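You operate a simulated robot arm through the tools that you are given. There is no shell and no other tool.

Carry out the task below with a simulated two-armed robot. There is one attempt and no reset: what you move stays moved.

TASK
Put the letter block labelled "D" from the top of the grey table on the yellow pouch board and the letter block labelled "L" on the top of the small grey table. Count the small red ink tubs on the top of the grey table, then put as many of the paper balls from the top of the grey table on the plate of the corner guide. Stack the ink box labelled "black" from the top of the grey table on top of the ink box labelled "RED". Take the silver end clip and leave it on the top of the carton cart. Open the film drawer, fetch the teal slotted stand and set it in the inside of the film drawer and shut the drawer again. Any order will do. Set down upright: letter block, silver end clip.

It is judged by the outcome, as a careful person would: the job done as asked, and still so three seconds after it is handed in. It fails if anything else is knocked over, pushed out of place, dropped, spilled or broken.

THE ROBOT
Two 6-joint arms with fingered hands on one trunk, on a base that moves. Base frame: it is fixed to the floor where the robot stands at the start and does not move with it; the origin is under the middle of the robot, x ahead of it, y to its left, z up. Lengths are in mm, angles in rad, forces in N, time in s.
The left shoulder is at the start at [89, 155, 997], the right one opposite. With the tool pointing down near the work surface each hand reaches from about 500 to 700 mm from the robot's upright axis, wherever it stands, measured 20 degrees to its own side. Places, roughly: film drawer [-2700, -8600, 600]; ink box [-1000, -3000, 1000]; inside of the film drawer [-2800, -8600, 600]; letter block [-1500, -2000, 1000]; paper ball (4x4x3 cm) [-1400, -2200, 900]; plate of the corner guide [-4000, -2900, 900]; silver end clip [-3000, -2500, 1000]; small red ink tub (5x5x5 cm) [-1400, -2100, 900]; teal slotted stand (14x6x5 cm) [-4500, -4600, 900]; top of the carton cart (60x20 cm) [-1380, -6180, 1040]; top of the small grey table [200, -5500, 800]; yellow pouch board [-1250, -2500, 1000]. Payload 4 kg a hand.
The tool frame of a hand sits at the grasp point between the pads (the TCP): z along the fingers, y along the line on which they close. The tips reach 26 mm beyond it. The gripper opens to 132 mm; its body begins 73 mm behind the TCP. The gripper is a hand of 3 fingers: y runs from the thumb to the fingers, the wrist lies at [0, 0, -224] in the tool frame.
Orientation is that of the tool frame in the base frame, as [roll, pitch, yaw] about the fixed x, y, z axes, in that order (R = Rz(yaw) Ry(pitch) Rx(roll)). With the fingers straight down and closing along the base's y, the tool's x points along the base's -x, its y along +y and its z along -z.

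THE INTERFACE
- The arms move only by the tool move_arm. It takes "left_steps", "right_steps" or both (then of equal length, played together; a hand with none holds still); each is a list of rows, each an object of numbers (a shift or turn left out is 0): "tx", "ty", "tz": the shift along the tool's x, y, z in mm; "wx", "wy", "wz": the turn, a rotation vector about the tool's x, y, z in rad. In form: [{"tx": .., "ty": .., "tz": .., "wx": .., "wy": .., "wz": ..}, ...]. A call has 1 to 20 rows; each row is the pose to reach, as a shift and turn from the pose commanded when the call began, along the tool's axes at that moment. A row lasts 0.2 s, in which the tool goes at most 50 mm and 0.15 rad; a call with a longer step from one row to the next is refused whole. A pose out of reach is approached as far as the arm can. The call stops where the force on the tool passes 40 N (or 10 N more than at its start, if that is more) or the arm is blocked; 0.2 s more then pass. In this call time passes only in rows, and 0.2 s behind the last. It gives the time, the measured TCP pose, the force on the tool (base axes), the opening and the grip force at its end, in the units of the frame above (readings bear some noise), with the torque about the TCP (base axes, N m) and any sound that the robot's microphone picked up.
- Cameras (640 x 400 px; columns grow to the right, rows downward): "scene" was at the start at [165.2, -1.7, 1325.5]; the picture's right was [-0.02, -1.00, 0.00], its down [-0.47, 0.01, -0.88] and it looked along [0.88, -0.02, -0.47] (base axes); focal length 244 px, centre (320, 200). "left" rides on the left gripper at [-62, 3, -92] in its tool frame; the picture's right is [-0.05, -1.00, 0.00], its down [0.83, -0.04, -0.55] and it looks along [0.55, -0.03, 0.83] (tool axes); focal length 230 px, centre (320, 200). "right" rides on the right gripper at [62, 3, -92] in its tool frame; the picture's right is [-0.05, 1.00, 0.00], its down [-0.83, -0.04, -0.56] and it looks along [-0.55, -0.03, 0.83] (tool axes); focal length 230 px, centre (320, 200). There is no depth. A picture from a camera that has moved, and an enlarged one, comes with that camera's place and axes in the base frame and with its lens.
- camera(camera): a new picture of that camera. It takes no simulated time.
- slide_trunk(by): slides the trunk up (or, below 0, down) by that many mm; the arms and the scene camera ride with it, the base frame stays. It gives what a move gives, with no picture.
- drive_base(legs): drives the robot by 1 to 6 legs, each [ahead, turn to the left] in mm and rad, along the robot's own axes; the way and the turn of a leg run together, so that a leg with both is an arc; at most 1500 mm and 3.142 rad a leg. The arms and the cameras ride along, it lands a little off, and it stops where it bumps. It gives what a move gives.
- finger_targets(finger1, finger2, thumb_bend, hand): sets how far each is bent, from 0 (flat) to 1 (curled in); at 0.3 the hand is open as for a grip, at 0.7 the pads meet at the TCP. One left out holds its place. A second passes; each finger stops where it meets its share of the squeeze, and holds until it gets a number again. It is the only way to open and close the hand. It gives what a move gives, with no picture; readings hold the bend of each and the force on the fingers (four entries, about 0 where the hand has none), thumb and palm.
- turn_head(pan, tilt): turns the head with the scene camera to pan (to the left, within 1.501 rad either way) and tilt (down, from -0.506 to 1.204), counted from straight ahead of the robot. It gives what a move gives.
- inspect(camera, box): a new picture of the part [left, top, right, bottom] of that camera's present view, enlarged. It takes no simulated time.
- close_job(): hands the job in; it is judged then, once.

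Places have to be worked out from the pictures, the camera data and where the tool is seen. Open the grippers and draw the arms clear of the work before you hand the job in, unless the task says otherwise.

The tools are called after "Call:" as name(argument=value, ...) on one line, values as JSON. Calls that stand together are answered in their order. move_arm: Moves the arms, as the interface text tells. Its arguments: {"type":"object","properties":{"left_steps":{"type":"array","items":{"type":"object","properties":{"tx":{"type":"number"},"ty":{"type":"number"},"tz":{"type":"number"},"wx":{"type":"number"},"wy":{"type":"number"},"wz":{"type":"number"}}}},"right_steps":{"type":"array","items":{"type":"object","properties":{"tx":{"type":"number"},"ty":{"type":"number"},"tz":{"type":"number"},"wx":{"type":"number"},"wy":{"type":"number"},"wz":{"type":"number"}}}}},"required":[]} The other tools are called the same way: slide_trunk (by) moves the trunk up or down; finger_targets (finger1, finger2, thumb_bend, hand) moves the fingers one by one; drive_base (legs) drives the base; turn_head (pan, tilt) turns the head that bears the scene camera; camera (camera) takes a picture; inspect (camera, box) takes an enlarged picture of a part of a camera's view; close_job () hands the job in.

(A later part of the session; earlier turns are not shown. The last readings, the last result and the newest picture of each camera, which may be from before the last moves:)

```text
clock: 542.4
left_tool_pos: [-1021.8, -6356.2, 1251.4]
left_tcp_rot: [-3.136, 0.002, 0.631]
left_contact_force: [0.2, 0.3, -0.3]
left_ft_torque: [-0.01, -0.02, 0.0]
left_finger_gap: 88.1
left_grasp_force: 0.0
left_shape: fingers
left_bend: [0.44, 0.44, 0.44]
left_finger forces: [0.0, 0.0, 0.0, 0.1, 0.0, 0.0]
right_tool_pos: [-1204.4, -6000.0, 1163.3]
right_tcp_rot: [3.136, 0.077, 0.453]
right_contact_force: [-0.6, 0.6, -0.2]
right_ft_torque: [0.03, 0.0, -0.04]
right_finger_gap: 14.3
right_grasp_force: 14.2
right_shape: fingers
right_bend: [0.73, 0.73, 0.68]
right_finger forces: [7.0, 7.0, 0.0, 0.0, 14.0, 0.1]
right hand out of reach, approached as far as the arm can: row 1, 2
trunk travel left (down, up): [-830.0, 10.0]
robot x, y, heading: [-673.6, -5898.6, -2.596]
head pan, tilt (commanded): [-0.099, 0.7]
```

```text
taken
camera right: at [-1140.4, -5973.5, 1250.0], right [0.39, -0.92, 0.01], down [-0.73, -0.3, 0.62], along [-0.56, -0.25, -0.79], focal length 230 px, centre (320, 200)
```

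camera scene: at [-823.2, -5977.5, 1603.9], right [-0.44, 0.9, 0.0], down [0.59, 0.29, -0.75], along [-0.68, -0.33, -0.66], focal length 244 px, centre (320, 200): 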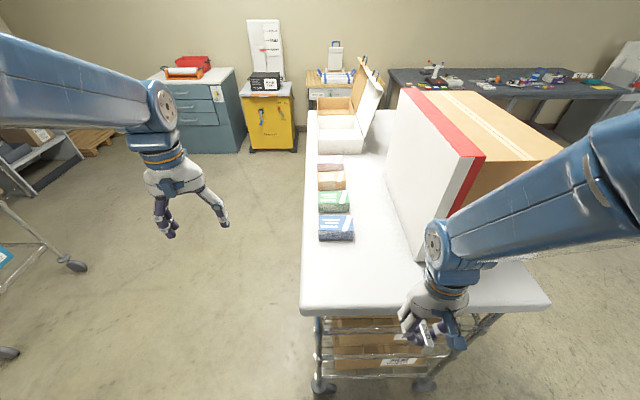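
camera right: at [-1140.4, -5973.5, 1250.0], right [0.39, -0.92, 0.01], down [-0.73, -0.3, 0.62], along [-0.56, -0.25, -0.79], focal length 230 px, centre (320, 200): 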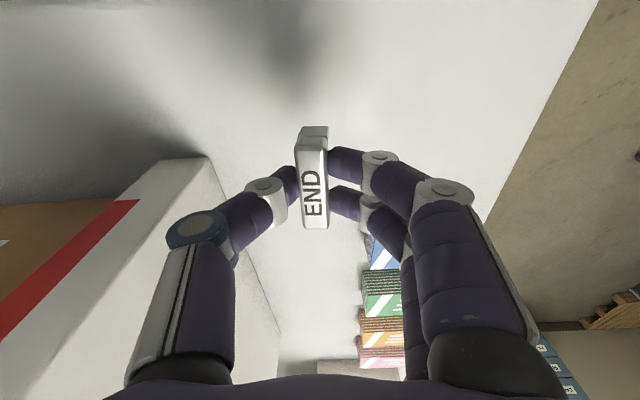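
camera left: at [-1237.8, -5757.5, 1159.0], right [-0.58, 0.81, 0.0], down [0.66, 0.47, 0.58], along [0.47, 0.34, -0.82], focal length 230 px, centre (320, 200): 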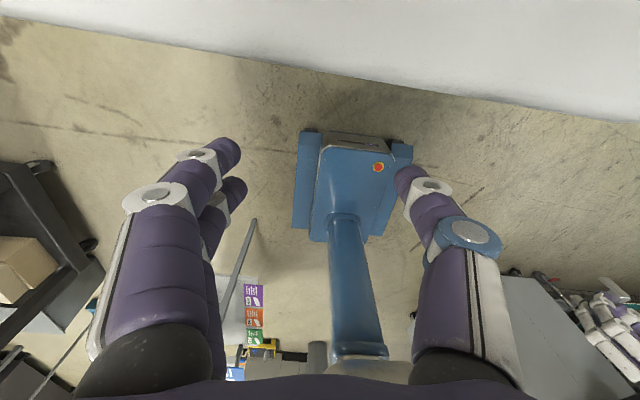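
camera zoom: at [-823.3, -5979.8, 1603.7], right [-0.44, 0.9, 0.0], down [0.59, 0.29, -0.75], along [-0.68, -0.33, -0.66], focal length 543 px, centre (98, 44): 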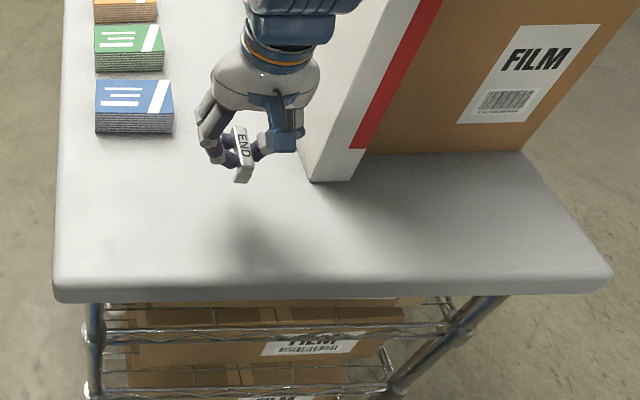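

Good position, ~50 mm clear of the panel. I level, shift 10 mm away from the panel, and lower to z≈1115.

Call:
move_arm(right_steps=[{"tx": 4, "ty": 4, "tz": 8, "wy": 0.015}, {"tx": 8, "ty": 7, "tz": 17, "wy": 0.03}, {"tx": 11, "ty": 10, "tz": 26, "wy": 0.045}, {"tx": 13, "ty": 10, "tz": 35, "wy": 0.06}, {"tx": 14, "ty": 10, "tz": 43, "wy": 0.077}, {"tx": 14, "ty": 10, "tz": 48, "wy": 0.077}])

Call:
inspect(camera="scene", box=[340, 200, 480, 310])

Call:
camera(camera="right")

```text
clock: 543.8
left_tool_pos: [-1020.5, -6354.2, 1252.3]
left_tcp_rot: [-3.137, 0.003, 0.631]
left_contact_force: [0.1, 0.0, 0.7]
left_ft_torque: [0.05, 0.02, 0.01]
left_finger_gap: 88.1
left_grasp_force: 0.1
left_shape: fingers
left_bend: [0.44, 0.44, 0.44]
left_finger forces: [0.0, 0.1, 0.0, 0.1, 0.0, 0.0]
right_tool_pos: [-1191.8, -6005.0, 1114.3]
right_tcp_rot: [3.138, -0.001, 0.454]
right_contact_force: [-0.7, 0.1, -0.2]
right_ft_torque: [0.02, -0.02, 0.0]
right_finger_gap: 14.1
right_grasp_force: 14.5
right_shape: fingers
right_bend: [0.73, 0.73, 0.68]
right_finger forces: [6.9, 7.0, 0.1, 0.0, 14.0, 0.1]
trunk travel left (down, up): [-830.0, 10.0]
robot x, y, heading: [-679.3, -5903.0, -2.593]
head pan, tilt (commanded): [-0.099, 0.7]
```

```text
3.64 times, centred on (410, 255) of scene
camera zoom: at [-822.9, -5979.8, 1603.8], right [-0.44, 0.9, 0.0], down [0.59, 0.29, -0.75], along [-0.68, -0.33, -0.66], focal length 888 px, centre (-7, 0)
```

zoom: 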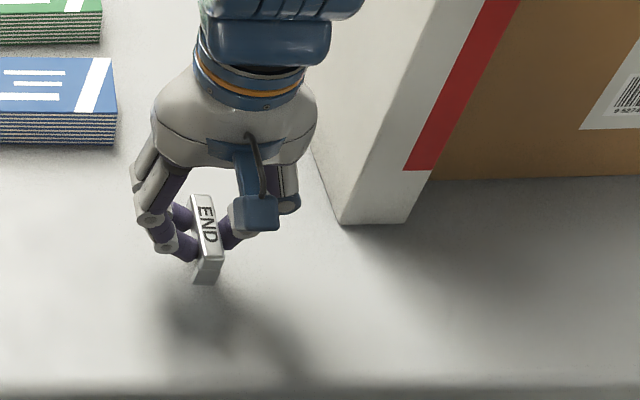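

```text
taken
camera right: at [-1134.0, -5980.8, 1205.9], right [0.39, -0.92, 0.01], down [-0.77, -0.32, 0.55], along [-0.51, -0.22, -0.83], focal length 230 px, centre (320, 200)
```

right: 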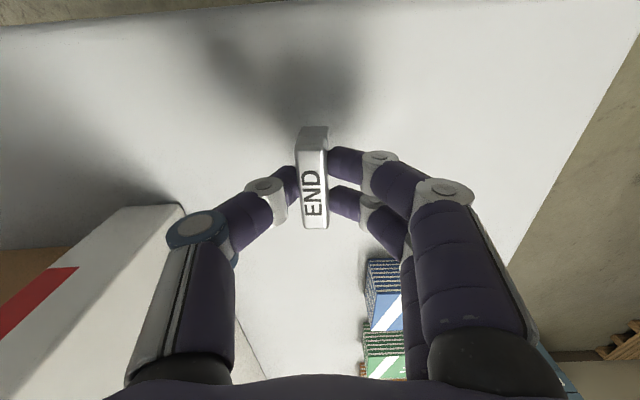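

The clip hangs level over the free surface. I lower it in small steps until contact.

Call:
move_arm(right_steps=[{"tz": 5}, {"tz": 10}, {"tz": 14}])

Call:
inspect(camera="scene", box=[340, 200, 480, 310])

```text
clock: 544.6
left_tool_pos: [-1021.2, -6355.4, 1253.4]
left_tcp_rot: [-3.135, 0.003, 0.632]
left_contact_force: [0.4, 0.8, 0.2]
left_ft_torque: [0.0, 0.05, -0.01]
left_finger_gap: 88.1
left_grasp_force: 0.0
left_shape: fingers
left_bend: [0.44, 0.44, 0.44]
left_finger forces: [0.1, 0.0, 0.0, 0.1, 0.0, 0.0]
right_tool_pos: [-1191.6, -6005.1, 1100.2]
right_tcp_rot: [3.138, 0.0, 0.452]
right_contact_force: [-1.0, 0.2, 0.4]
right_ft_torque: [0.02, -0.06, 0.01]
right_finger_gap: 14.1
right_grasp_force: 14.1
right_shape: fingers
right_bend: [0.73, 0.73, 0.68]
right_finger forces: [7.0, 7.0, 0.1, 0.0, 14.0, 0.0]
trunk travel left (down, up): [-830.0, 10.0]
robot x, y, heading: [-674.1, -5900.7, -2.594]
head pan, tilt (commanded): [-0.099, 0.7]
```

```text
3.64 times, centred on (410, 255) of scene
camera zoom: at [-822.8, -5979.6, 1603.8], right [-0.44, 0.9, 0.0], down [0.59, 0.29, -0.75], along [-0.68, -0.33, -0.66], focal length 888 px, centre (-7, 0)
```

zoom: 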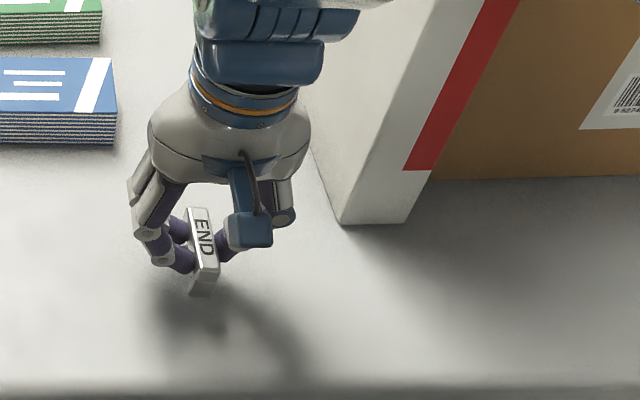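

Not yet in contact; a few more small steps.

Call:
move_arm(right_steps=[{"tz": 3}, {"tz": 6}, {"tz": 9}])

```text
clock: 545.4
left_tool_pos: [-1021.2, -6355.5, 1253.8]
left_tcp_rot: [-3.136, 0.004, 0.634]
left_contact_force: [-0.8, 0.3, 0.3]
left_ft_torque: [-0.02, 0.0, 0.0]
left_finger_gap: 88.0
left_grasp_force: 0.1
left_shape: fingers
left_bend: [0.44, 0.44, 0.44]
left_finger forces: [0.0, 0.0, 0.0, 0.0, 0.0, 0.0]
right_tool_pos: [-1189.7, -6005.5, 1091.2]
right_tcp_rot: [3.136, 0.001, 0.455]
right_contact_force: [-1.1, -0.4, 4.1]
right_ft_torque: [0.0, 0.05, 0.01]
right_finger_gap: 13.9
right_grasp_force: 14.1
right_shape: fingers
right_bend: [0.73, 0.73, 0.68]
right_finger forces: [7.0, 7.3, 0.0, 0.0, 14.5, 0.0]
trunk travel left (down, up): [-830.0, 10.0]
robot x, y, heading: [-677.1, -5900.5, -2.592]
head pan, tilt (commanded): [-0.099, 0.7]
```

Contact (+4 N) at z≈1091. I open slightly, check, then open fully.

Call:
finger_targets(hand="right", finger1=0.64, finger2=0.64, thumb_bend=0.63)

Call:
finger_targets(hand="right", finger1=0.52, finger2=0.52, thumb_bend=0.52)

Call:
camera(camera="right")

Call:
inspect(camera="scene", box=[340, 200, 480, 310])

```text
clock: 546.4
left_tool_pos: [-1020.3, -6355.4, 1252.4]
left_tcp_rot: [-3.136, 0.002, 0.631]
left_contact_force: [-0.6, -0.5, 0.0]
left_ft_torque: [-0.01, 0.03, 0.0]
left_finger_gap: 88.0
left_grasp_force: 0.0
left_shape: fingers
left_bend: [0.44, 0.44, 0.44]
left_finger forces: [0.0, 0.1, 0.1, 0.0, 0.1, 0.0]
right_tool_pos: [-1190.2, -6004.7, 1090.4]
right_tcp_rot: [3.138, -0.002, 0.453]
right_contact_force: [-0.7, 0.0, -0.7]
right_ft_torque: [0.0, 0.01, -0.01]
right_finger_gap: 23.2
right_grasp_force: 0.0
right_shape: fingers
right_bend: [0.64, 0.64, 0.63]
right_finger forces: [0.1, 0.0, 0.0, 0.1, 0.0, 0.0]
trunk travel left (down, up): [-830.0, 10.0]
robot x, y, heading: [-674.1, -5901.3, -2.591]
head pan, tilt (commanded): [-0.099, 0.7]
```

```text
clock: 547.4
left_tool_pos: [-1021.5, -6355.9, 1251.7]
left_tcp_rot: [-3.137, 0.001, 0.633]
left_contact_force: [-0.5, -0.7, -0.7]
left_ft_torque: [-0.02, 0.0, 0.01]
left_finger_gap: 88.1
left_grasp_force: 0.0
left_shape: fingers
left_bend: [0.44, 0.44, 0.44]
left_finger forces: [0.0, 0.0, 0.0, 0.0, 0.0, 0.0]
right_tool_pos: [-1190.7, -6005.8, 1091.2]
right_tcp_rot: [3.137, -0.001, 0.453]
right_contact_force: [1.0, -0.3, -0.6]
right_ft_torque: [-0.03, 0.03, 0.02]
right_finger_gap: 60.4
right_grasp_force: 0.0
right_shape: fingers
right_bend: [0.52, 0.52, 0.52]
right_finger forces: [0.0, 0.0, 0.1, 0.0, 0.0, 0.1]
trunk travel left (down, up): [-830.0, 10.0]
robot x, y, heading: [-673.9, -5901.8, -2.589]
head pan, tilt (commanded): [-0.099, 0.7]
```

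```text
taken
camera right: at [-1133.2, -5980.8, 1182.4], right [0.39, -0.92, 0.0], down [-0.77, -0.32, 0.56], along [-0.51, -0.22, -0.83], focal length 230 px, centre (320, 200)
```

right: 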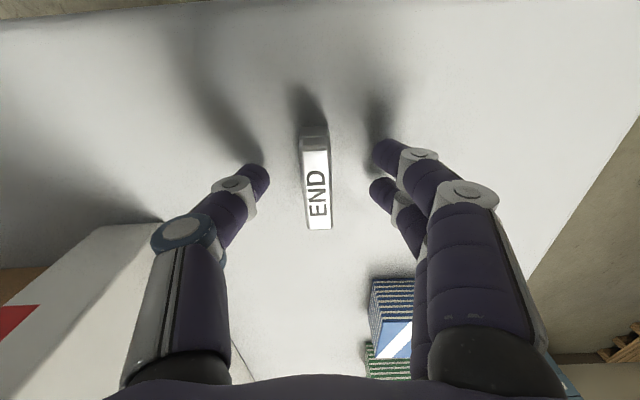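

```text
3.64 times, centred on (410, 255) of scene
camera zoom: at [-822.7, -5979.6, 1603.8], right [-0.44, 0.9, 0.0], down [0.59, 0.29, -0.75], along [-0.68, -0.33, -0.66], focal length 888 px, centre (-7, 0)
```

zoom: 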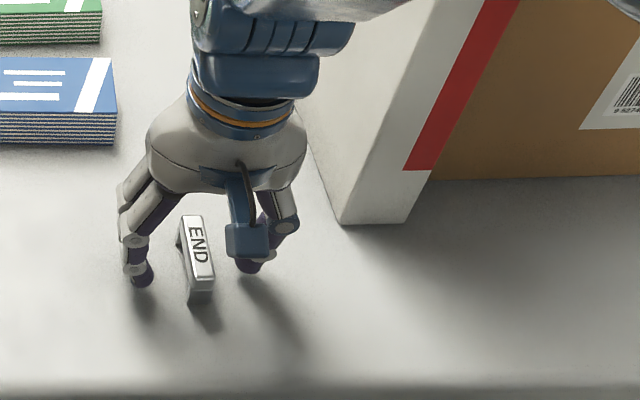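

The clip stands upright on the cart. I raise the right hand straight up, away from it.

Call:
move_arm(right_steps=[{"tz": -8}, {"tz": -18}, {"tz": -30}, {"tz": -42}, {"tz": -54}, {"tz": -66}, {"tz": -78}, {"tz": -90}, {"tz": -102}, {"tz": -114}, {"tz": -126}, {"tz": -138}])

Call:
drive_base(legs=[[-60, 0], [-90, 0], [-100, 0]])

Call:
inspect(camera="scene", box=[280, 120, 520, 320])

```text
clock: 550.0
left_tool_pos: [-1020.3, -6355.5, 1253.2]
left_tcp_rot: [-3.136, 0.003, 0.632]
left_contact_force: [0.3, 0.9, -0.2]
left_ft_torque: [0.01, -0.03, -0.02]
left_finger_gap: 88.0
left_grasp_force: 0.1
left_shape: fingers
left_bend: [0.44, 0.44, 0.44]
left_finger forces: [0.0, 0.0, 0.0, 0.0, 0.0, 0.0]
right_tool_pos: [-1189.7, -6004.4, 1229.4]
right_tcp_rot: [3.136, 0.0, 0.453]
right_contact_force: [0.2, -0.4, 0.2]
right_ft_torque: [-0.02, 0.0, 0.0]
right_finger_gap: 60.3
right_grasp_force: 0.0
right_shape: fingers
right_bend: [0.52, 0.52, 0.52]
right_finger forces: [0.0, 0.1, 0.1, 0.0, 0.1, 0.0]
trunk travel left (down, up): [-830.0, 10.0]
robot x, y, heading: [-677.1, -5898.9, -2.596]
head pan, tilt (commanded): [-0.099, 0.7]
```

```text
clock: 552.5
left_tool_pos: [-791.6, -6214.5, 1259.4]
left_tcp_rot: [-3.136, 0.017, 0.631]
left_contact_force: [-0.9, -0.3, 0.4]
left_ft_torque: [0.04, -0.07, -0.01]
left_finger_gap: 88.1
left_grasp_force: 0.0
left_shape: fingers
left_bend: [0.44, 0.44, 0.44]
left_finger forces: [0.0, 0.0, 0.0, 0.1, 0.0, 0.0]
right_tool_pos: [-961.1, -5862.8, 1235.6]
right_tcp_rot: [3.136, 0.01, 0.454]
right_contact_force: [-1.5, 0.2, 0.2]
right_ft_torque: [0.03, -0.05, -0.05]
right_finger_gap: 60.4
right_grasp_force: 0.1
right_shape: fingers
right_bend: [0.52, 0.52, 0.52]
right_finger forces: [0.0, 0.1, 0.0, 0.0, 0.0, 0.0]
trunk travel left (down, up): [-830.0, 10.0]
robot x, y, heading: [-458.7, -5767.6, -2.591]
head pan, tilt (commanded): [-0.099, 0.7]
```

```text
2.00 times, centred on (400, 220) of scene
camera zoom: at [-565.6, -5821.7, 1608.0], right [-0.43, 0.9, 0.0], down [0.57, 0.28, -0.77], along [-0.7, -0.34, -0.64], focal length 488 px, centre (160, 160)
```

zoom: 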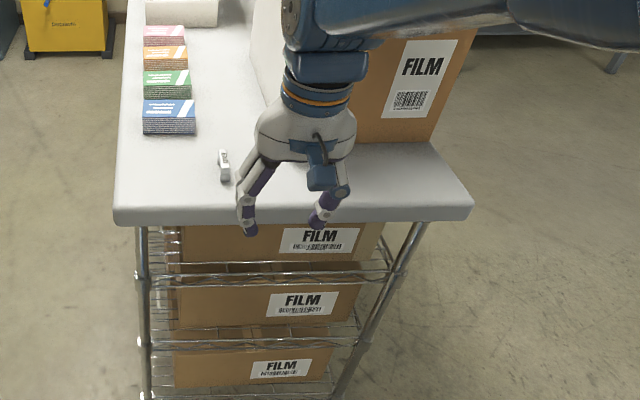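

The clip stands on the cart top. Next is the teal stand. I move forward a little to get clear of the small table before turning around.

Call:
drive_base(legs=[[80, 0], [100, 0]])

Call:
drive_base(legs=[[0, -0.33], [0, -0.33], [0, -0.33], [0, -0.33], [0, -0.35]])

Call:
turn_head(pan=0.0, tilt=0.5)

Call:
camera(camera="scene")

```text
clock: 554.3
left_tool_pos: [-955.9, -6317.2, 1255.3]
left_tcp_rot: [-3.136, 0.006, 0.635]
left_contact_force: [0.8, 0.6, 1.0]
left_ft_torque: [-0.06, 0.11, 0.02]
left_finger_gap: 87.9
left_grasp_force: 0.1
left_shape: fingers
left_bend: [0.44, 0.44, 0.44]
left_finger forces: [0.1, 0.0, 0.0, 0.0, 0.0, 0.1]
right_tool_pos: [-1126.2, -5966.4, 1230.4]
right_tcp_rot: [3.135, 0.0, 0.458]
right_contact_force: [1.4, 0.7, 0.2]
right_ft_torque: [-0.03, 0.11, -0.02]
right_finger_gap: 60.6
right_grasp_force: 0.1
right_shape: fingers
right_bend: [0.52, 0.52, 0.52]
right_finger forces: [0.0, 0.1, 0.0, 0.0, 0.1, 0.0]
trunk travel left (down, up): [-830.0, 10.0]
robot x, y, heading: [-614.5, -5866.7, -2.587]
head pan, tilt (commanded): [-0.099, 0.7]
```

```text
clock: 560.2
left_tool_pos: [-1035.0, -5505.2, 1262.1]
left_tcp_rot: [-3.133, 0.021, -1.009]
left_contact_force: [-0.5, 0.8, -0.1]
left_ft_torque: [0.03, -0.01, 0.0]
left_finger_gap: 88.2
left_grasp_force: 0.0
left_shape: fingers
left_bend: [0.44, 0.44, 0.44]
left_finger forces: [0.0, 0.1, 0.0, 0.1, 0.1, 0.0]
right_tool_pos: [-673.6, -5363.0, 1237.3]
right_tcp_rot: [3.136, 0.019, -1.188]
right_contact_force: [-0.3, -0.4, -0.6]
right_ft_torque: [0.02, -0.02, -0.01]
right_finger_gap: 60.6
right_grasp_force: 0.1
right_shape: fingers
right_bend: [0.52, 0.52, 0.52]
right_finger forces: [0.1, 0.1, 0.1, 0.0, 0.0, 0.1]
trunk travel left (down, up): [-830.0, 10.0]
robot x, y, heading: [-627.6, -5871.5, 2.053]
head pan, tilt (commanded): [-0.099, 0.7]
```

```text
clock: 560.9
left_tool_pos: [-1023.1, -5523.8, 1270.7]
left_tcp_rot: [-3.134, 0.038, -1.009]
left_contact_force: [0.4, 0.4, 0.3]
left_ft_torque: [-0.01, 0.01, -0.02]
left_finger_gap: 88.2
left_grasp_force: 0.1
left_shape: fingers
left_bend: [0.44, 0.44, 0.44]
left_finger forces: [0.1, 0.0, 0.1, 0.1, 0.0, 0.0]
right_tool_pos: [-658.3, -5380.8, 1223.7]
right_tcp_rot: [3.136, -0.021, -1.19]
right_contact_force: [0.3, 1.0, 0.0]
right_ft_torque: [-0.03, 0.0, 0.0]
right_finger_gap: 61.1
right_grasp_force: 0.0
right_shape: fingers
right_bend: [0.52, 0.52, 0.52]
right_finger forces: [0.1, 0.0, 0.0, 0.1, 0.0, 0.0]
trunk travel left (down, up): [-830.0, 10.0]
robot x, y, heading: [-628.3, -5866.4, 2.046]
head pan, tilt (commanded): [0.0, 0.499]
```

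```text
taken
camera scene: at [-707.4, -5714.4, 1621.2], right [0.89, 0.46, 0.0], down [0.23, -0.44, -0.87], along [-0.4, 0.77, -0.5], focal length 244 px, centre (320, 200)
```

scene: 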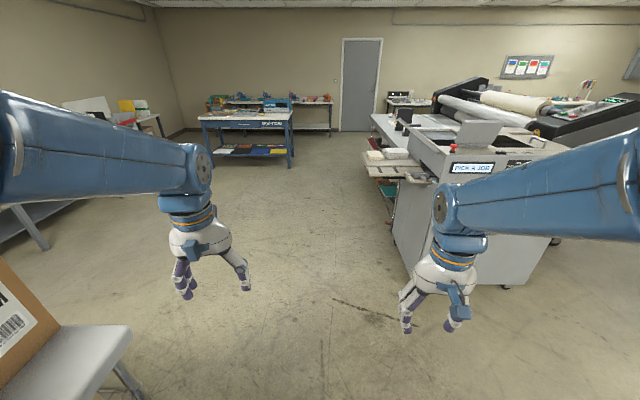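

The floor ahead is clear. I lower the trunk for steadier driving and go on.

Call:
slide_trunk(by=-50)

Call:
slide_trunk(by=-50)

Call:
slide_trunk(by=-50)

Call:
drive_base(legs=[[100, 0], [200, 0], [200, 0], [200, 0]])

```text
clock: 561.8
left_tool_pos: [-1025.2, -5525.1, 1221.0]
left_tcp_rot: [-3.136, 0.041, -1.008]
left_contact_force: [-0.5, -0.3, -0.5]
left_ft_torque: [0.0, -0.01, 0.0]
left_finger_gap: 88.1
left_grasp_force: 0.0
left_shape: fingers
left_bend: [0.44, 0.44, 0.44]
left_finger forces: [0.1, 0.0, 0.0, 0.0, 0.0, 0.0]
right_tool_pos: [-659.8, -5383.3, 1175.3]
right_tcp_rot: [3.137, -0.015, -1.189]
right_contact_force: [0.4, -0.3, 0.5]
right_ft_torque: [0.0, -0.04, -0.03]
right_finger_gap: 61.0
right_grasp_force: 0.1
right_shape: fingers
right_bend: [0.52, 0.52, 0.52]
right_finger forces: [0.0, 0.0, 0.0, 0.0, 0.0, 0.1]
trunk travel left (down, up): [-780.0, 60.0]
robot x, y, heading: [-626.7, -5873.7, 2.051]
head pan, tilt (commanded): [0.0, 0.499]
```

```text
clock: 562.7
left_tool_pos: [-1023.5, -5524.2, 1171.9]
left_tcp_rot: [-3.135, 0.041, -1.01]
left_contact_force: [0.2, 0.3, -0.4]
left_ft_torque: [0.01, 0.01, -0.01]
left_finger_gap: 88.1
left_grasp_force: 0.1
left_shape: fingers
left_bend: [0.44, 0.44, 0.44]
left_finger forces: [0.1, 0.0, 0.0, 0.0, 0.1, 0.0]
right_tool_pos: [-659.2, -5382.3, 1126.9]
right_tcp_rot: [3.137, -0.012, -1.189]
right_contact_force: [-0.3, -0.2, -1.1]
right_ft_torque: [0.02, -0.02, 0.01]
right_finger_gap: 61.0
right_grasp_force: 0.0
right_shape: fingers
right_bend: [0.52, 0.52, 0.52]
right_finger forces: [0.1, 0.0, 0.0, 0.0, 0.0, 0.1]
trunk travel left (down, up): [-730.0, 110.0]
robot x, y, heading: [-623.2, -5873.2, 2.054]
head pan, tilt (commanded): [0.0, 0.499]
```

```text
clock: 563.7
left_tool_pos: [-1024.3, -5525.2, 1121.9]
left_tcp_rot: [-3.134, 0.04, -1.01]
left_contact_force: [-1.0, 0.0, 0.6]
left_ft_torque: [0.0, -0.01, 0.01]
left_finger_gap: 88.0
left_grasp_force: 0.0
left_shape: fingers
left_bend: [0.44, 0.44, 0.44]
left_finger forces: [0.1, 0.1, 0.0, 0.1, 0.1, 0.0]
right_tool_pos: [-660.8, -5381.3, 1078.4]
right_tcp_rot: [3.136, -0.01, -1.19]
right_contact_force: [0.4, 0.1, 0.3]
right_ft_torque: [0.0, -0.01, 0.03]
right_finger_gap: 61.3
right_grasp_force: 0.1
right_shape: fingers
right_bend: [0.52, 0.52, 0.52]
right_finger forces: [0.0, 0.0, 0.0, 0.0, 0.0, 0.0]
trunk travel left (down, up): [-680.0, 160.0]
robot x, y, heading: [-626.7, -5867.9, 2.048]
head pan, tilt (commanded): [0.0, 0.499]
```

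```text
clock: 568.4
left_tool_pos: [-1349.3, -4908.5, 1121.0]
left_tcp_rot: [-3.134, 0.04, -1.003]
left_contact_force: [0.4, 0.0, -0.5]
left_ft_torque: [0.03, 0.03, 0.0]
left_finger_gap: 87.8
left_grasp_force: 0.0
left_shape: fingers
left_bend: [0.44, 0.44, 0.44]
left_finger forces: [0.1, 0.0, 0.1, 0.0, 0.1, 0.1]
right_tool_pos: [-987.3, -4763.4, 1077.9]
right_tcp_rot: [3.137, -0.011, -1.185]
right_contact_force: [-0.2, 0.2, 0.4]
right_ft_torque: [0.01, -0.04, 0.0]
right_finger_gap: 60.9
right_grasp_force: 0.1
right_shape: fingers
right_bend: [0.52, 0.52, 0.52]
right_finger forces: [0.0, 0.0, 0.0, 0.0, 0.1, 0.0]
trunk travel left (down, up): [-680.0, 160.0]
robot x, y, heading: [-946.1, -5252.8, 2.057]
head pan, tilt (commanded): [0.0, 0.499]
```

Now I turn left and cross the room toward the long grey bench where the teal stand is.

Call:
drive_base(legs=[[0, 0.36], [0, 0.36], [150, 0], [250, 0], [300, 0], [300, 0]])

Call:
drive_base(legs=[[150, 0], [250, 0], [300, 0], [300, 0], [250, 0]])

Call:
turn_head(pan=0.2, tilt=0.4)

Call:
camera(camera="scene")

```text
clock: 576.9
left_tool_pos: [-2405.9, -4926.5, 1119.3]
left_tcp_rot: [-3.136, 0.026, -0.271]
left_contact_force: [-0.8, 0.3, 0.5]
left_ft_torque: [0.06, 0.01, 0.02]
left_finger_gap: 87.9
left_grasp_force: 0.0
left_shape: fingers
left_bend: [0.44, 0.44, 0.44]
left_finger forces: [0.1, 0.0, 0.0, 0.0, 0.0, 0.0]
right_tool_pos: [-2237.6, -4573.1, 1074.1]
right_tcp_rot: [3.136, -0.035, -0.454]
right_contact_force: [0.5, 0.2, 1.5]
right_ft_torque: [0.05, 0.01, 0.0]
right_finger_gap: 61.1
right_grasp_force: 0.0
right_shape: fingers
right_bend: [0.52, 0.52, 0.52]
right_finger forces: [0.0, 0.0, 0.0, 0.1, 0.0, 0.0]
trunk travel left (down, up): [-680.0, 160.0]
robot x, y, heading: [-1898.7, -4906.3, 2.785]
head pan, tilt (commanded): [0.0, 0.499]
```

```text
clock: 584.5
left_tool_pos: [-3571.3, -4499.1, 1094.5]
left_tcp_rot: [-3.14, -0.039, -0.27]
left_contact_force: [0.0, -1.1, 0.2]
left_ft_torque: [0.01, 0.0, -0.02]
left_finger_gap: 88.1
left_grasp_force: 0.0
left_shape: fingers
left_bend: [0.44, 0.44, 0.44]
left_finger forces: [0.1, 0.0, 0.0, 0.1, 0.0, 0.1]
right_tool_pos: [-3398.6, -4145.5, 1053.4]
right_tcp_rot: [-3.14, -0.101, -0.453]
right_contact_force: [-0.5, -0.8, -0.2]
right_ft_torque: [-0.01, -0.01, 0.03]
right_finger_gap: 61.1
right_grasp_force: 0.1
right_shape: fingers
right_bend: [0.52, 0.52, 0.52]
right_finger forces: [0.0, 0.0, 0.0, 0.0, 0.1, 0.0]
trunk travel left (down, up): [-680.0, 160.0]
robot x, y, heading: [-3080.6, -4474.2, 2.792]
head pan, tilt (commanded): [0.0, 0.499]
```

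```text
clock: 585.2
left_tool_pos: [-3546.9, -4508.4, 1078.1]
left_tcp_rot: [3.136, -0.097, -0.271]
left_contact_force: [0.4, 0.3, -0.8]
left_ft_torque: [0.02, -0.01, 0.01]
left_finger_gap: 88.2
left_grasp_force: 0.0
left_shape: fingers
left_bend: [0.44, 0.44, 0.44]
left_finger forces: [0.0, 0.1, 0.2, 0.0, 0.1, 0.1]
right_tool_pos: [-3372.0, -4153.8, 1039.6]
right_tcp_rot: [-3.136, -0.154, -0.457]
right_contact_force: [-0.2, 1.0, -0.2]
right_ft_torque: [-0.03, 0.05, 0.04]
right_finger_gap: 61.3
right_grasp_force: 0.0
right_shape: fingers
right_bend: [0.52, 0.52, 0.52]
right_finger forces: [0.0, 0.1, 0.1, 0.0, 0.0, 0.0]
trunk travel left (down, up): [-680.0, 160.0]
robot x, y, heading: [-3081.0, -4473.2, 2.783]
head pan, tilt (commanded): [0.201, 0.4]
```

```text
taken
camera scene: at [-3244.2, -4431.9, 1480.7], right [0.16, 0.99, 0.0], down [0.4, -0.07, -0.91], along [-0.9, 0.14, -0.41], focal length 244 px, centre (320, 200)
```

scene: 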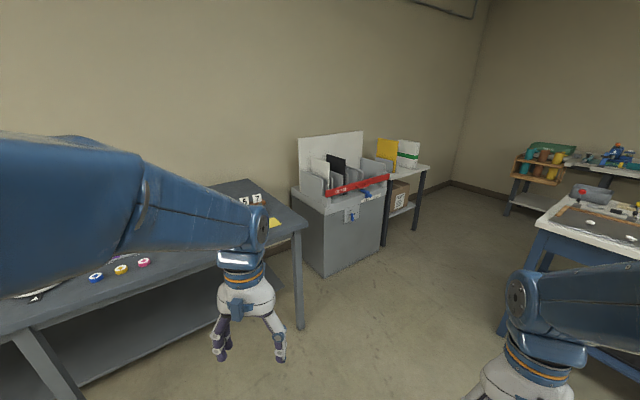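

The bench is ahead-left; the left arm hides part of it. I turn left to face the bench squarely and look.

Call:
drive_base(legs=[[0, 0.4], [0, 0.43]])

Call:
turn_head(pan=0.0, tilt=0.45)

Call:
camera(camera="scene")

```text
clock: 588.2
left_tool_pos: [-3375.8, -4852.1, 1088.4]
left_tcp_rot: [3.139, -0.073, 0.57]
left_contact_force: [-1.0, -1.2, 0.8]
left_ft_torque: [-0.04, 0.02, 0.03]
left_finger_gap: 88.1
left_grasp_force: 0.0
left_shape: fingers
left_bend: [0.44, 0.44, 0.44]
left_finger forces: [0.0, 0.0, 0.0, 0.0, 0.0, 0.0]
right_tool_pos: [-3523.9, -4485.1, 1047.0]
right_tcp_rot: [-3.138, -0.13, 0.385]
right_contact_force: [-0.1, 0.9, -0.3]
right_ft_torque: [0.01, -0.02, -0.01]
right_finger_gap: 61.1
right_grasp_force: 0.2
right_shape: fingers
right_bend: [0.52, 0.52, 0.52]
right_finger forces: [0.0, 0.0, 0.0, 0.1, 0.0, 0.0]
trunk travel left (down, up): [-680.0, 160.0]
robot x, y, heading: [-3076.7, -4469.0, -2.657]
head pan, tilt (commanded): [0.201, 0.4]
```

```text
clock: 589.0
left_tool_pos: [-3354.5, -4842.6, 1070.0]
left_tcp_rot: [3.134, -0.134, 0.57]
left_contact_force: [-0.2, 0.0, -0.2]
left_ft_torque: [-0.01, 0.02, -0.02]
left_finger_gap: 88.0
left_grasp_force: 0.1
left_shape: fingers
left_bend: [0.44, 0.44, 0.44]
left_finger forces: [0.0, 0.0, 0.1, 0.0, 0.0, 0.0]
right_tool_pos: [-3501.5, -4473.3, 1031.3]
right_tcp_rot: [-3.132, -0.188, 0.384]
right_contact_force: [0.3, 0.0, 1.3]
right_ft_torque: [0.07, 0.0, 0.01]
right_finger_gap: 61.0
right_grasp_force: 0.0
right_shape: fingers
right_bend: [0.52, 0.52, 0.52]
right_finger forces: [0.0, 0.0, 0.1, 0.0, 0.0, 0.0]
trunk travel left (down, up): [-680.0, 160.0]
robot x, y, heading: [-3081.4, -4469.0, -2.66]
head pan, tilt (commanded): [0.0, 0.45]
```

```text
taken
camera scene: at [-3232.7, -4549.1, 1475.9], right [-0.47, 0.88, 0.0], down [0.4, 0.21, -0.89], along [-0.79, -0.42, -0.45], focal length 244 px, centre (320, 200)
```

scene: 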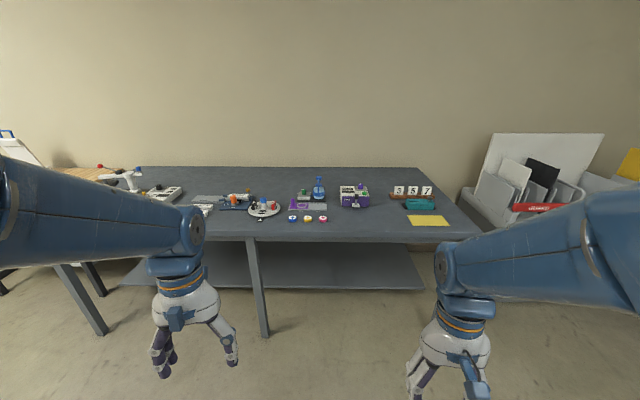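

Now I face the bench. I zoom on the teal stand.

Call:
inspect(camera="scene", box=[380, 170, 490, 250])

Call:
inspect(camera="scene", box=[180, 150, 460, 260])

```text
5.00 times, centred on (435, 210) of scene
camera zoom: at [-3232.7, -4549.1, 1475.9], right [-0.47, 0.88, 0.0], down [0.4, 0.21, -0.89], along [-0.79, -0.42, -0.45], focal length 1221 px, centre (-255, 150)
```

zoom: 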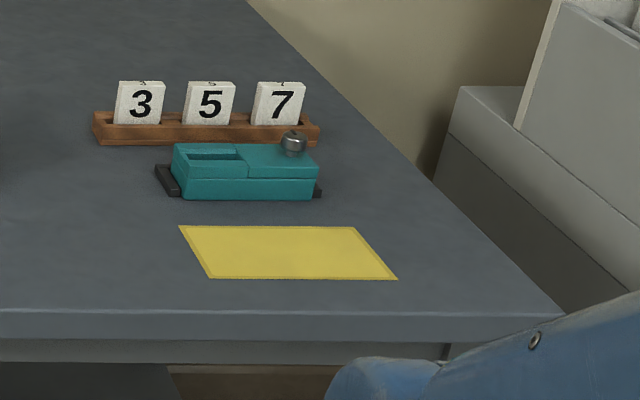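

```text
2.29 times, centred on (320, 205) of scene
camera zoom: at [-3232.7, -4549.1, 1475.9], right [-0.47, 0.88, 0.0], down [0.4, 0.21, -0.89], along [-0.79, -0.42, -0.45], focal length 558 px, centre (320, 189)
```

zoom: 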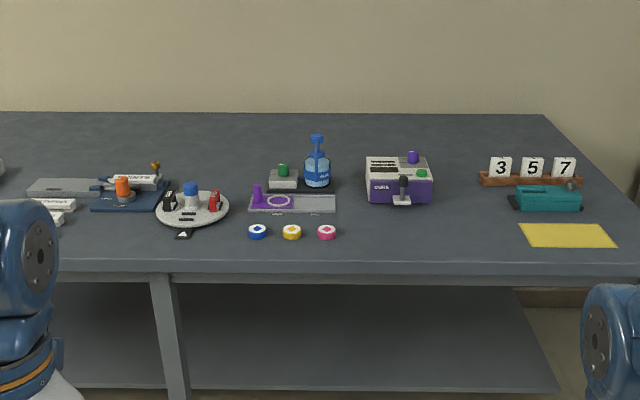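

The teal stand (slot on its left, silver knob right) sits near (-4408,-4619), long side facing me, with a ~58 mm gap to the number rack behind. I must grip it front-to-back, so I test turning the right hand by 90° in free air first, after levelling it.

Call:
move_arm(right_steps=[{"tx": -8, "wy": -0.02}, {"tx": -18, "wy": -0.04}, {"tx": -28, "wy": -0.06}, {"tx": -40, "wy": -0.08}, {"tx": -52, "wy": -0.1}, {"tx": -64, "wy": -0.12}, {"tx": -76, "wy": -0.14}, {"tx": -88, "wy": -0.16}, {"tx": -100, "wy": -0.18}, {"tx": -112, "wy": -0.188}, {"tx": -124, "wy": -0.188}, {"tx": -136, "wy": -0.188}], left_steps=[{"tx": -8, "wy": -0.012}, {"tx": -16, "wy": -0.024}, {"tx": -24, "wy": -0.036}, {"tx": -34, "wy": -0.05}, {"tx": -44, "wy": -0.064}, {"tx": -54, "wy": -0.078}, {"tx": -64, "wy": -0.092}, {"tx": -74, "wy": -0.106}, {"tx": -84, "wy": -0.12}, {"tx": -94, "wy": -0.134}, {"tx": -100, "wy": -0.134}, {"tx": -100, "wy": -0.134}])

```text
clock: 591.5
left_tool_pos: [-3443.0, -4895.7, 1089.4]
left_tcp_rot: [3.14, 0.076, 0.57]
left_contact_force: [-0.4, -0.8, 0.1]
left_ft_torque: [0.0, 0.01, 0.03]
left_finger_gap: 88.0
left_grasp_force: 0.0
left_shape: fingers
left_bend: [0.44, 0.44, 0.44]
left_finger forces: [0.1, 0.0, 0.0, 0.1, 0.0, 0.0]
left hand out of reach, approached as far as the arm can: row 1, 2
right_tool_pos: [-3637.0, -4527.3, 1035.9]
right_tcp_rot: [-3.138, 0.074, 0.386]
right_contact_force: [0.0, 0.6, 0.1]
right_ft_torque: [0.01, 0.0, 0.0]
right_finger_gap: 61.1
right_grasp_force: 0.1
right_shape: fingers
right_bend: [0.52, 0.52, 0.52]
right_finger forces: [0.1, 0.1, 0.0, 0.0, 0.0, 0.1]
right hand out of reach, approached as far as the arm can: row 1, 2
trunk travel left (down, up): [-680.0, 160.0]
robot x, y, heading: [-3080.9, -4470.4, -2.658]
head pan, tilt (commanded): [0.0, 0.45]
```

Now I rotate the right hand about its axis by ~1.55 rad (fingers to the far side) to test feasibility.

Call:
move_arm(right_steps=[{"wz": 0.1, "wy": 0.01}, {"wz": 0.2, "wy": 0.02}, {"wz": 0.3, "wy": 0.03}, {"wz": 0.4, "wy": 0.035}, {"wz": 0.5, "wy": 0.04}, {"wz": 0.6, "wy": 0.04}, {"wz": 0.7, "wy": 0.04}, {"wz": 0.8, "wy": 0.04}, {"wz": 0.9, "wy": 0.04}, {"wz": 1.0, "wy": 0.04}, {"wz": 1.1, "wy": 0.04}, {"wz": 1.2, "wy": 0.04}, {"wz": 1.3, "wy": 0.04}, {"wz": 1.4, "wy": 0.04}, {"wz": 1.48, "wy": 0.04}])

```text
clock: 594.8
left_tool_pos: [-3444.1, -4895.5, 1087.9]
left_tcp_rot: [-3.142, 0.078, 0.57]
left_contact_force: [-0.4, 0.1, -1.1]
left_ft_torque: [-0.01, 0.03, 0.03]
left_finger_gap: 88.2
left_grasp_force: 0.0
left_shape: fingers
left_bend: [0.44, 0.44, 0.44]
left_finger forces: [0.0, 0.0, 0.0, 0.1, 0.1, 0.1]
right_tool_pos: [-3634.0, -4527.2, 1037.3]
right_tcp_rot: [3.092, -0.017, -1.098]
right_contact_force: [-0.1, 0.6, 0.6]
right_ft_torque: [0.03, -0.01, -0.03]
right_finger_gap: 61.1
right_grasp_force: 0.1
right_shape: fingers
right_bend: [0.52, 0.52, 0.52]
right_finger forces: [0.0, 0.1, 0.0, 0.0, 0.1, 0.0]
trunk travel left (down, up): [-680.0, 160.0]
robot x, y, heading: [-3084.4, -4467.0, -2.656]
head pan, tilt (commanded): [0.0, 0.45]
```

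Rotation works. I now drive to stand in front of the teal stand: turn a little right, ~690 mm, and turn back.

Call:
drive_base(legs=[[0, -0.43], [100, 0], [200, 0], [200, 0], [190, 0]])

Call:
drive_base(legs=[[0, 0.22], [0, 0.21]])

Call:
turn_head(pan=-0.1, tilt=0.7)

Call:
camera(camera="scene")

```text
clock: 600.7
left_tool_pos: [-4248.6, -4769.1, 1098.5]
left_tcp_rot: [-3.141, 0.094, 0.165]
left_contact_force: [-1.0, 0.0, 0.0]
left_ft_torque: [0.02, -0.07, 0.0]
left_finger_gap: 88.4
left_grasp_force: 0.0
left_shape: fingers
left_bend: [0.44, 0.44, 0.44]
left_finger forces: [0.1, 0.1, 0.0, 0.0, 0.0, 0.1]
right_tool_pos: [-4278.9, -4355.8, 1047.3]
right_tcp_rot: [3.074, -0.017, -1.498]
right_contact_force: [-0.6, -0.3, -0.1]
right_ft_torque: [-0.01, -0.09, 0.01]
right_finger_gap: 61.1
right_grasp_force: 0.1
right_shape: fingers
right_bend: [0.52, 0.52, 0.52]
right_finger forces: [0.1, 0.1, 0.0, 0.1, 0.0, 0.1]
trunk travel left (down, up): [-680.0, 160.0]
robot x, y, heading: [-3765.9, -4520.9, -3.068]
head pan, tilt (commanded): [0.0, 0.45]
```

```text
clock: 602.8
left_tool_pos: [-4111.9, -4961.9, 1088.9]
left_tcp_rot: [-3.14, 0.079, 0.603]
left_contact_force: [0.5, -0.3, 1.3]
left_ft_torque: [0.04, 0.02, 0.01]
left_finger_gap: 88.0
left_grasp_force: 0.0
left_shape: fingers
left_bend: [0.44, 0.44, 0.44]
left_finger forces: [0.1, 0.0, 0.0, 0.1, 0.0, 0.0]
right_tool_pos: [-4315.4, -4598.7, 1040.0]
right_tcp_rot: [3.092, -0.017, -1.061]
right_contact_force: [-0.3, 0.3, 0.5]
right_ft_torque: [0.07, 0.01, 0.0]
right_finger_gap: 61.2
right_grasp_force: 0.0
right_shape: fingers
right_bend: [0.52, 0.52, 0.52]
right_finger forces: [0.1, 0.0, 0.0, 0.1, 0.0, 0.0]
trunk travel left (down, up): [-680.0, 160.0]
robot x, y, heading: [-3769.0, -4516.7, -2.625]
head pan, tilt (commanded): [0.0, 0.45]
```

```text
clock: 603.6
left_tool_pos: [-4096.5, -4949.8, 1097.6]
left_tcp_rot: [-3.14, 0.098, 0.604]
left_contact_force: [-0.3, -0.1, 0.1]
left_ft_torque: [0.0, -0.01, -0.01]
left_finger_gap: 87.9
left_grasp_force: 0.0
left_shape: fingers
left_bend: [0.44, 0.44, 0.44]
left_finger forces: [0.1, 0.1, 0.0, 0.0, 0.0, 0.1]
right_tool_pos: [-4300.1, -4587.4, 1047.1]
right_tcp_rot: [3.072, -0.019, -1.058]
right_contact_force: [0.0, 0.3, 0.5]
right_ft_torque: [0.01, 0.02, 0.02]
right_finger_gap: 61.2
right_grasp_force: 0.1
right_shape: fingers
right_bend: [0.52, 0.52, 0.52]
right_finger forces: [0.1, 0.1, 0.0, 0.0, 0.0, 0.1]
trunk travel left (down, up): [-680.0, 160.0]
robot x, y, heading: [-3764.3, -4518.2, -2.625]
head pan, tilt (commanded): [-0.099, 0.7]
```

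```text
taken
camera scene: at [-3913.9, -4588.3, 1454.1], right [-0.4, 0.91, 0.0], down [0.6, 0.27, -0.75], along [-0.69, -0.3, -0.66], focal length 244 px, centre (320, 200)
```

scene: 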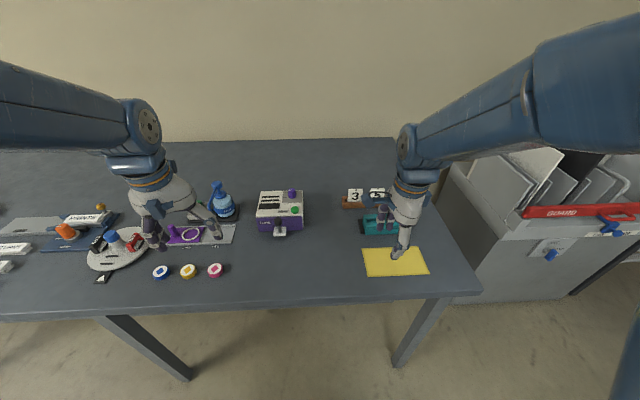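

The right hand hovers near the teal stand. I zoom to measure the stand's pose.

Call:
inspect(camera="scene", box=[330, 170, 450, 290])

Call:
camera(camera="right")

```text
3.33 times, centred on (390, 230) of scene
camera zoom: at [-3913.9, -4588.3, 1454.1], right [-0.4, 0.91, 0.0], down [0.6, 0.27, -0.75], along [-0.69, -0.3, -0.66], focal length 814 px, centre (87, 100)
```

zoom: 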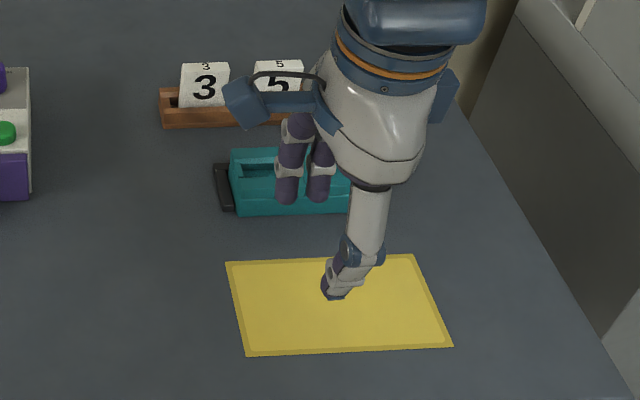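

```text
taken
camera right: at [-4266.8, -4639.4, 1140.7], right [-0.9, -0.44, 0.07], down [-0.34, 0.77, 0.54], along [-0.29, 0.46, -0.84], focal length 230 px, centre (320, 200)
```

right: 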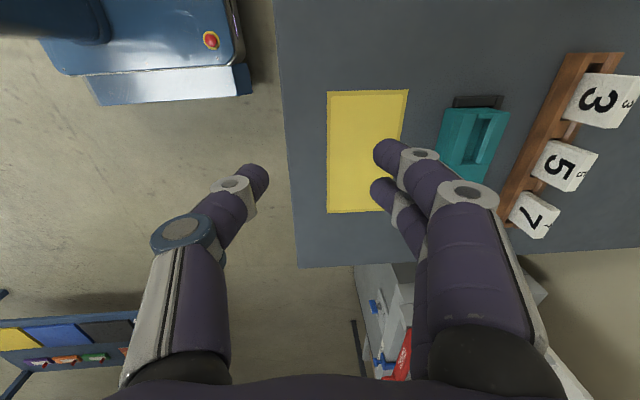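

Triangulating with the hand camera gives the bench at z≈840 and the stand's centre at about (-4517,-4617). It's a bit too far; I reposition with a small reverse/forward manoeuvre.

Call:
drive_base(legs=[[0, -0.097], [-120, 0], [-123, 0], [0, -0.178]])

Call:
drive_base(legs=[[80, 0], [100, 0], [100, 0], [70, 0], [0, 0.236]])

Call:
camera(camera="right")

Call:
camera(camera="scene")

```text
clock: 606.9
left_tool_pos: [-3979.8, -4751.1, 1096.5]
left_tcp_rot: [-3.137, 0.093, 0.332]
left_contact_force: [0.8, 0.7, 0.4]
left_ft_torque: [0.02, 0.04, 0.03]
left_finger_gap: 87.9
left_grasp_force: 0.1
left_shape: fingers
left_bend: [0.44, 0.44, 0.44]
left_finger forces: [0.0, 0.0, 0.0, 0.0, 0.0, 0.1]
right_tool_pos: [-4080.0, -4348.2, 1047.0]
right_tcp_rot: [3.075, -0.011, -1.332]
right_contact_force: [0.3, -0.3, 0.2]
right_ft_torque: [0.04, 0.06, 0.01]
right_finger_gap: 60.9
right_grasp_force: 0.0
right_shape: fingers
right_bend: [0.52, 0.52, 0.52]
right_finger forces: [0.1, 0.1, 0.0, 0.0, 0.0, 0.0]
trunk travel left (down, up): [-680.0, 160.0]
robot x, y, heading: [-3546.1, -4426.1, -2.903]
head pan, tilt (commanded): [-0.099, 0.7]
```

```text
clock: 611.0
left_tool_pos: [-4226.4, -4923.3, 1100.0]
left_tcp_rot: [-3.137, 0.1, 0.571]
left_contact_force: [1.3, -0.1, 0.5]
left_ft_torque: [-0.01, 0.06, 0.0]
left_finger_gap: 88.1
left_grasp_force: 0.0
left_shape: fingers
left_bend: [0.44, 0.44, 0.44]
left_finger forces: [0.1, 0.0, 0.0, 0.0, 0.0, 0.0]
right_tool_pos: [-4417.7, -4555.5, 1049.8]
right_tcp_rot: [3.067, -0.018, -1.092]
right_contact_force: [1.5, -0.1, 0.8]
right_ft_torque: [0.02, 0.06, -0.02]
right_finger_gap: 61.0
right_grasp_force: 0.0
right_shape: fingers
right_bend: [0.52, 0.52, 0.52]
right_finger forces: [0.0, 0.0, 0.0, 0.0, 0.0, 0.0]
trunk travel left (down, up): [-680.0, 160.0]
robot x, y, heading: [-3887.7, -4504.5, -2.658]
head pan, tilt (commanded): [-0.099, 0.7]
```

```text
taken
camera right: at [-4386.4, -4608.1, 1142.9], right [-0.91, -0.41, 0.07], down [-0.31, 0.78, 0.54], along [-0.28, 0.47, -0.84], focal length 230 px, centre (320, 200)
```

right: 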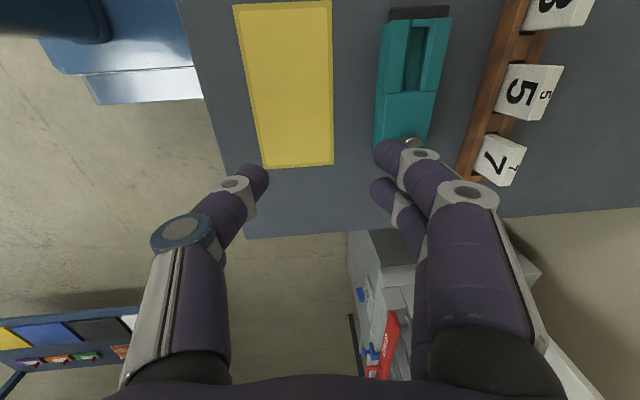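

```text
taken
camera scene: at [-4028.8, -4568.6, 1455.0], right [-0.37, 0.93, 0.0], down [0.61, 0.24, -0.76], along [-0.7, -0.28, -0.65], focal length 244 px, centre (320, 200)
```

scene: 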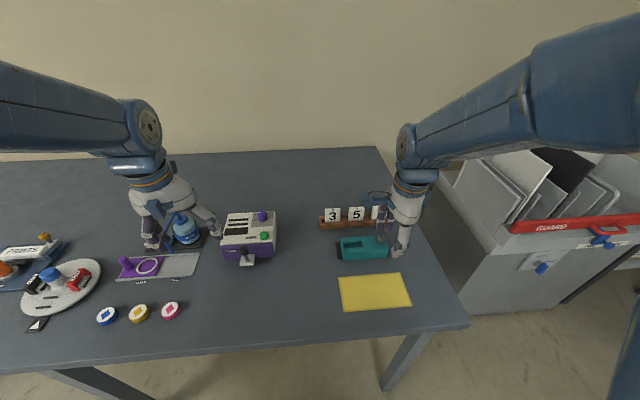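

Good: the stand is fully in view of the hand camera, centre ≈(-4507,-4616). I open the right hand a bit more and move over it, levelling, down to z≈980.

Call:
finger_targets(hand="right", finger1=0.42, finger2=0.42, thumb_bend=0.42)

Call:
move_arm(right_steps=[{"tx": 1, "ty": 8, "tz": 5, "wx": 0.006}, {"tx": 2, "ty": 17, "tz": 10, "wx": 0.012}, {"tx": 3, "ty": 26, "tz": 16, "wx": 0.018}, {"tx": 4, "ty": 35, "tz": 23, "wx": 0.026}, {"tx": 5, "ty": 44, "tz": 30, "wx": 0.034}, {"tx": 6, "ty": 53, "tz": 37, "wx": 0.042}, {"tx": 7, "ty": 62, "tz": 44, "wx": 0.05}, {"tx": 8, "ty": 71, "tz": 51, "wx": 0.058}, {"tx": 9, "ty": 80, "tz": 58, "wx": 0.066, "wy": -0.009}, {"tx": 10, "ty": 89, "tz": 65, "wx": 0.074, "wy": -0.018}, {"tx": 12, "ty": 96, "tz": 72, "wx": 0.0746, "wy": -0.018}, {"tx": 12.6, "ty": 101, "tz": 78, "wx": 0.0746, "wy": -0.018}])

Call:
camera(camera="right")

Call:
inspect(camera="scene", box=[310, 160, 450, 320])

```text
clock: 612.0
left_tool_pos: [-4214.3, -4916.9, 1096.3]
left_tcp_rot: [-3.14, 0.089, 0.571]
left_contact_force: [-0.1, 0.0, -0.7]
left_ft_torque: [0.02, 0.01, -0.01]
left_finger_gap: 87.8
left_grasp_force: 0.1
left_shape: fingers
left_bend: [0.44, 0.44, 0.44]
left_finger forces: [0.0, 0.1, 0.1, 0.0, 0.0, 0.0]
right_tool_pos: [-4406.9, -4547.4, 1054.5]
right_tcp_rot: [3.057, -0.017, -1.096]
right_contact_force: [-0.3, -0.6, 0.7]
right_ft_torque: [0.02, -0.02, 0.03]
right_finger_gap: 94.2
right_grasp_force: 0.0
right_shape: fingers
right_bend: [0.42, 0.42, 0.42]
right_finger forces: [0.0, 0.1, 0.0, 0.1, 0.0, 0.0]
trunk travel left (down, up): [-680.0, 160.0]
robot x, y, heading: [-3888.5, -4506.0, -2.663]
head pan, tilt (commanded): [-0.099, 0.7]
```

```text
clock: 614.6
left_tool_pos: [-4213.6, -4916.9, 1095.6]
left_tcp_rot: [-3.139, 0.088, 0.573]
left_contact_force: [-0.1, -0.3, 0.2]
left_ft_torque: [-0.03, 0.01, 0.0]
left_finger_gap: 87.8
left_grasp_force: 0.1
left_shape: fingers
left_bend: [0.44, 0.44, 0.44]
left_finger forces: [0.1, 0.0, 0.1, 0.0, 0.0, 0.0]
right_tool_pos: [-4497.9, -4610.6, 985.4]
right_tcp_rot: [3.131, 0.002, -1.094]
right_contact_force: [-0.5, 0.1, 0.9]
right_ft_torque: [-0.01, 0.0, 0.03]
right_finger_gap: 94.3
right_grasp_force: 0.0
right_shape: fingers
right_bend: [0.42, 0.42, 0.42]
right_finger forces: [0.0, 0.0, 0.1, 0.0, 0.1, 0.0]
trunk travel left (down, up): [-680.0, 160.0]
robot x, y, heading: [-3889.1, -4503.3, -2.666]
head pan, tilt (commanded): [-0.099, 0.7]
```

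```text
taken
camera right: at [-4470.3, -4666.9, 1077.4], right [-0.91, -0.41, 0.01], down [-0.34, 0.76, 0.56], along [-0.24, 0.5, -0.83], focal length 230 px, centre (320, 200)
```

right: 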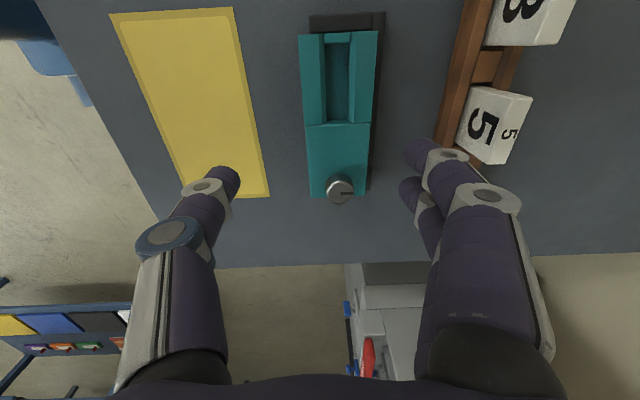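

```text
2.50 times, centred on (380, 240) of scene
camera zoom: at [-4037.4, -4571.0, 1453.8], right [-0.37, 0.93, 0.0], down [0.61, 0.25, -0.75], along [-0.7, -0.28, -0.66], focal length 610 px, centre (170, 100)
```

zoom: 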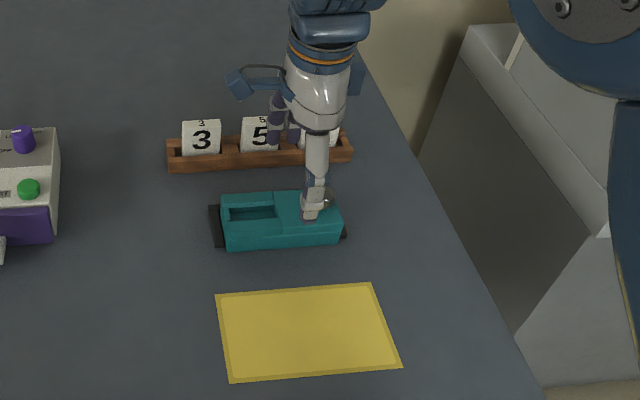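

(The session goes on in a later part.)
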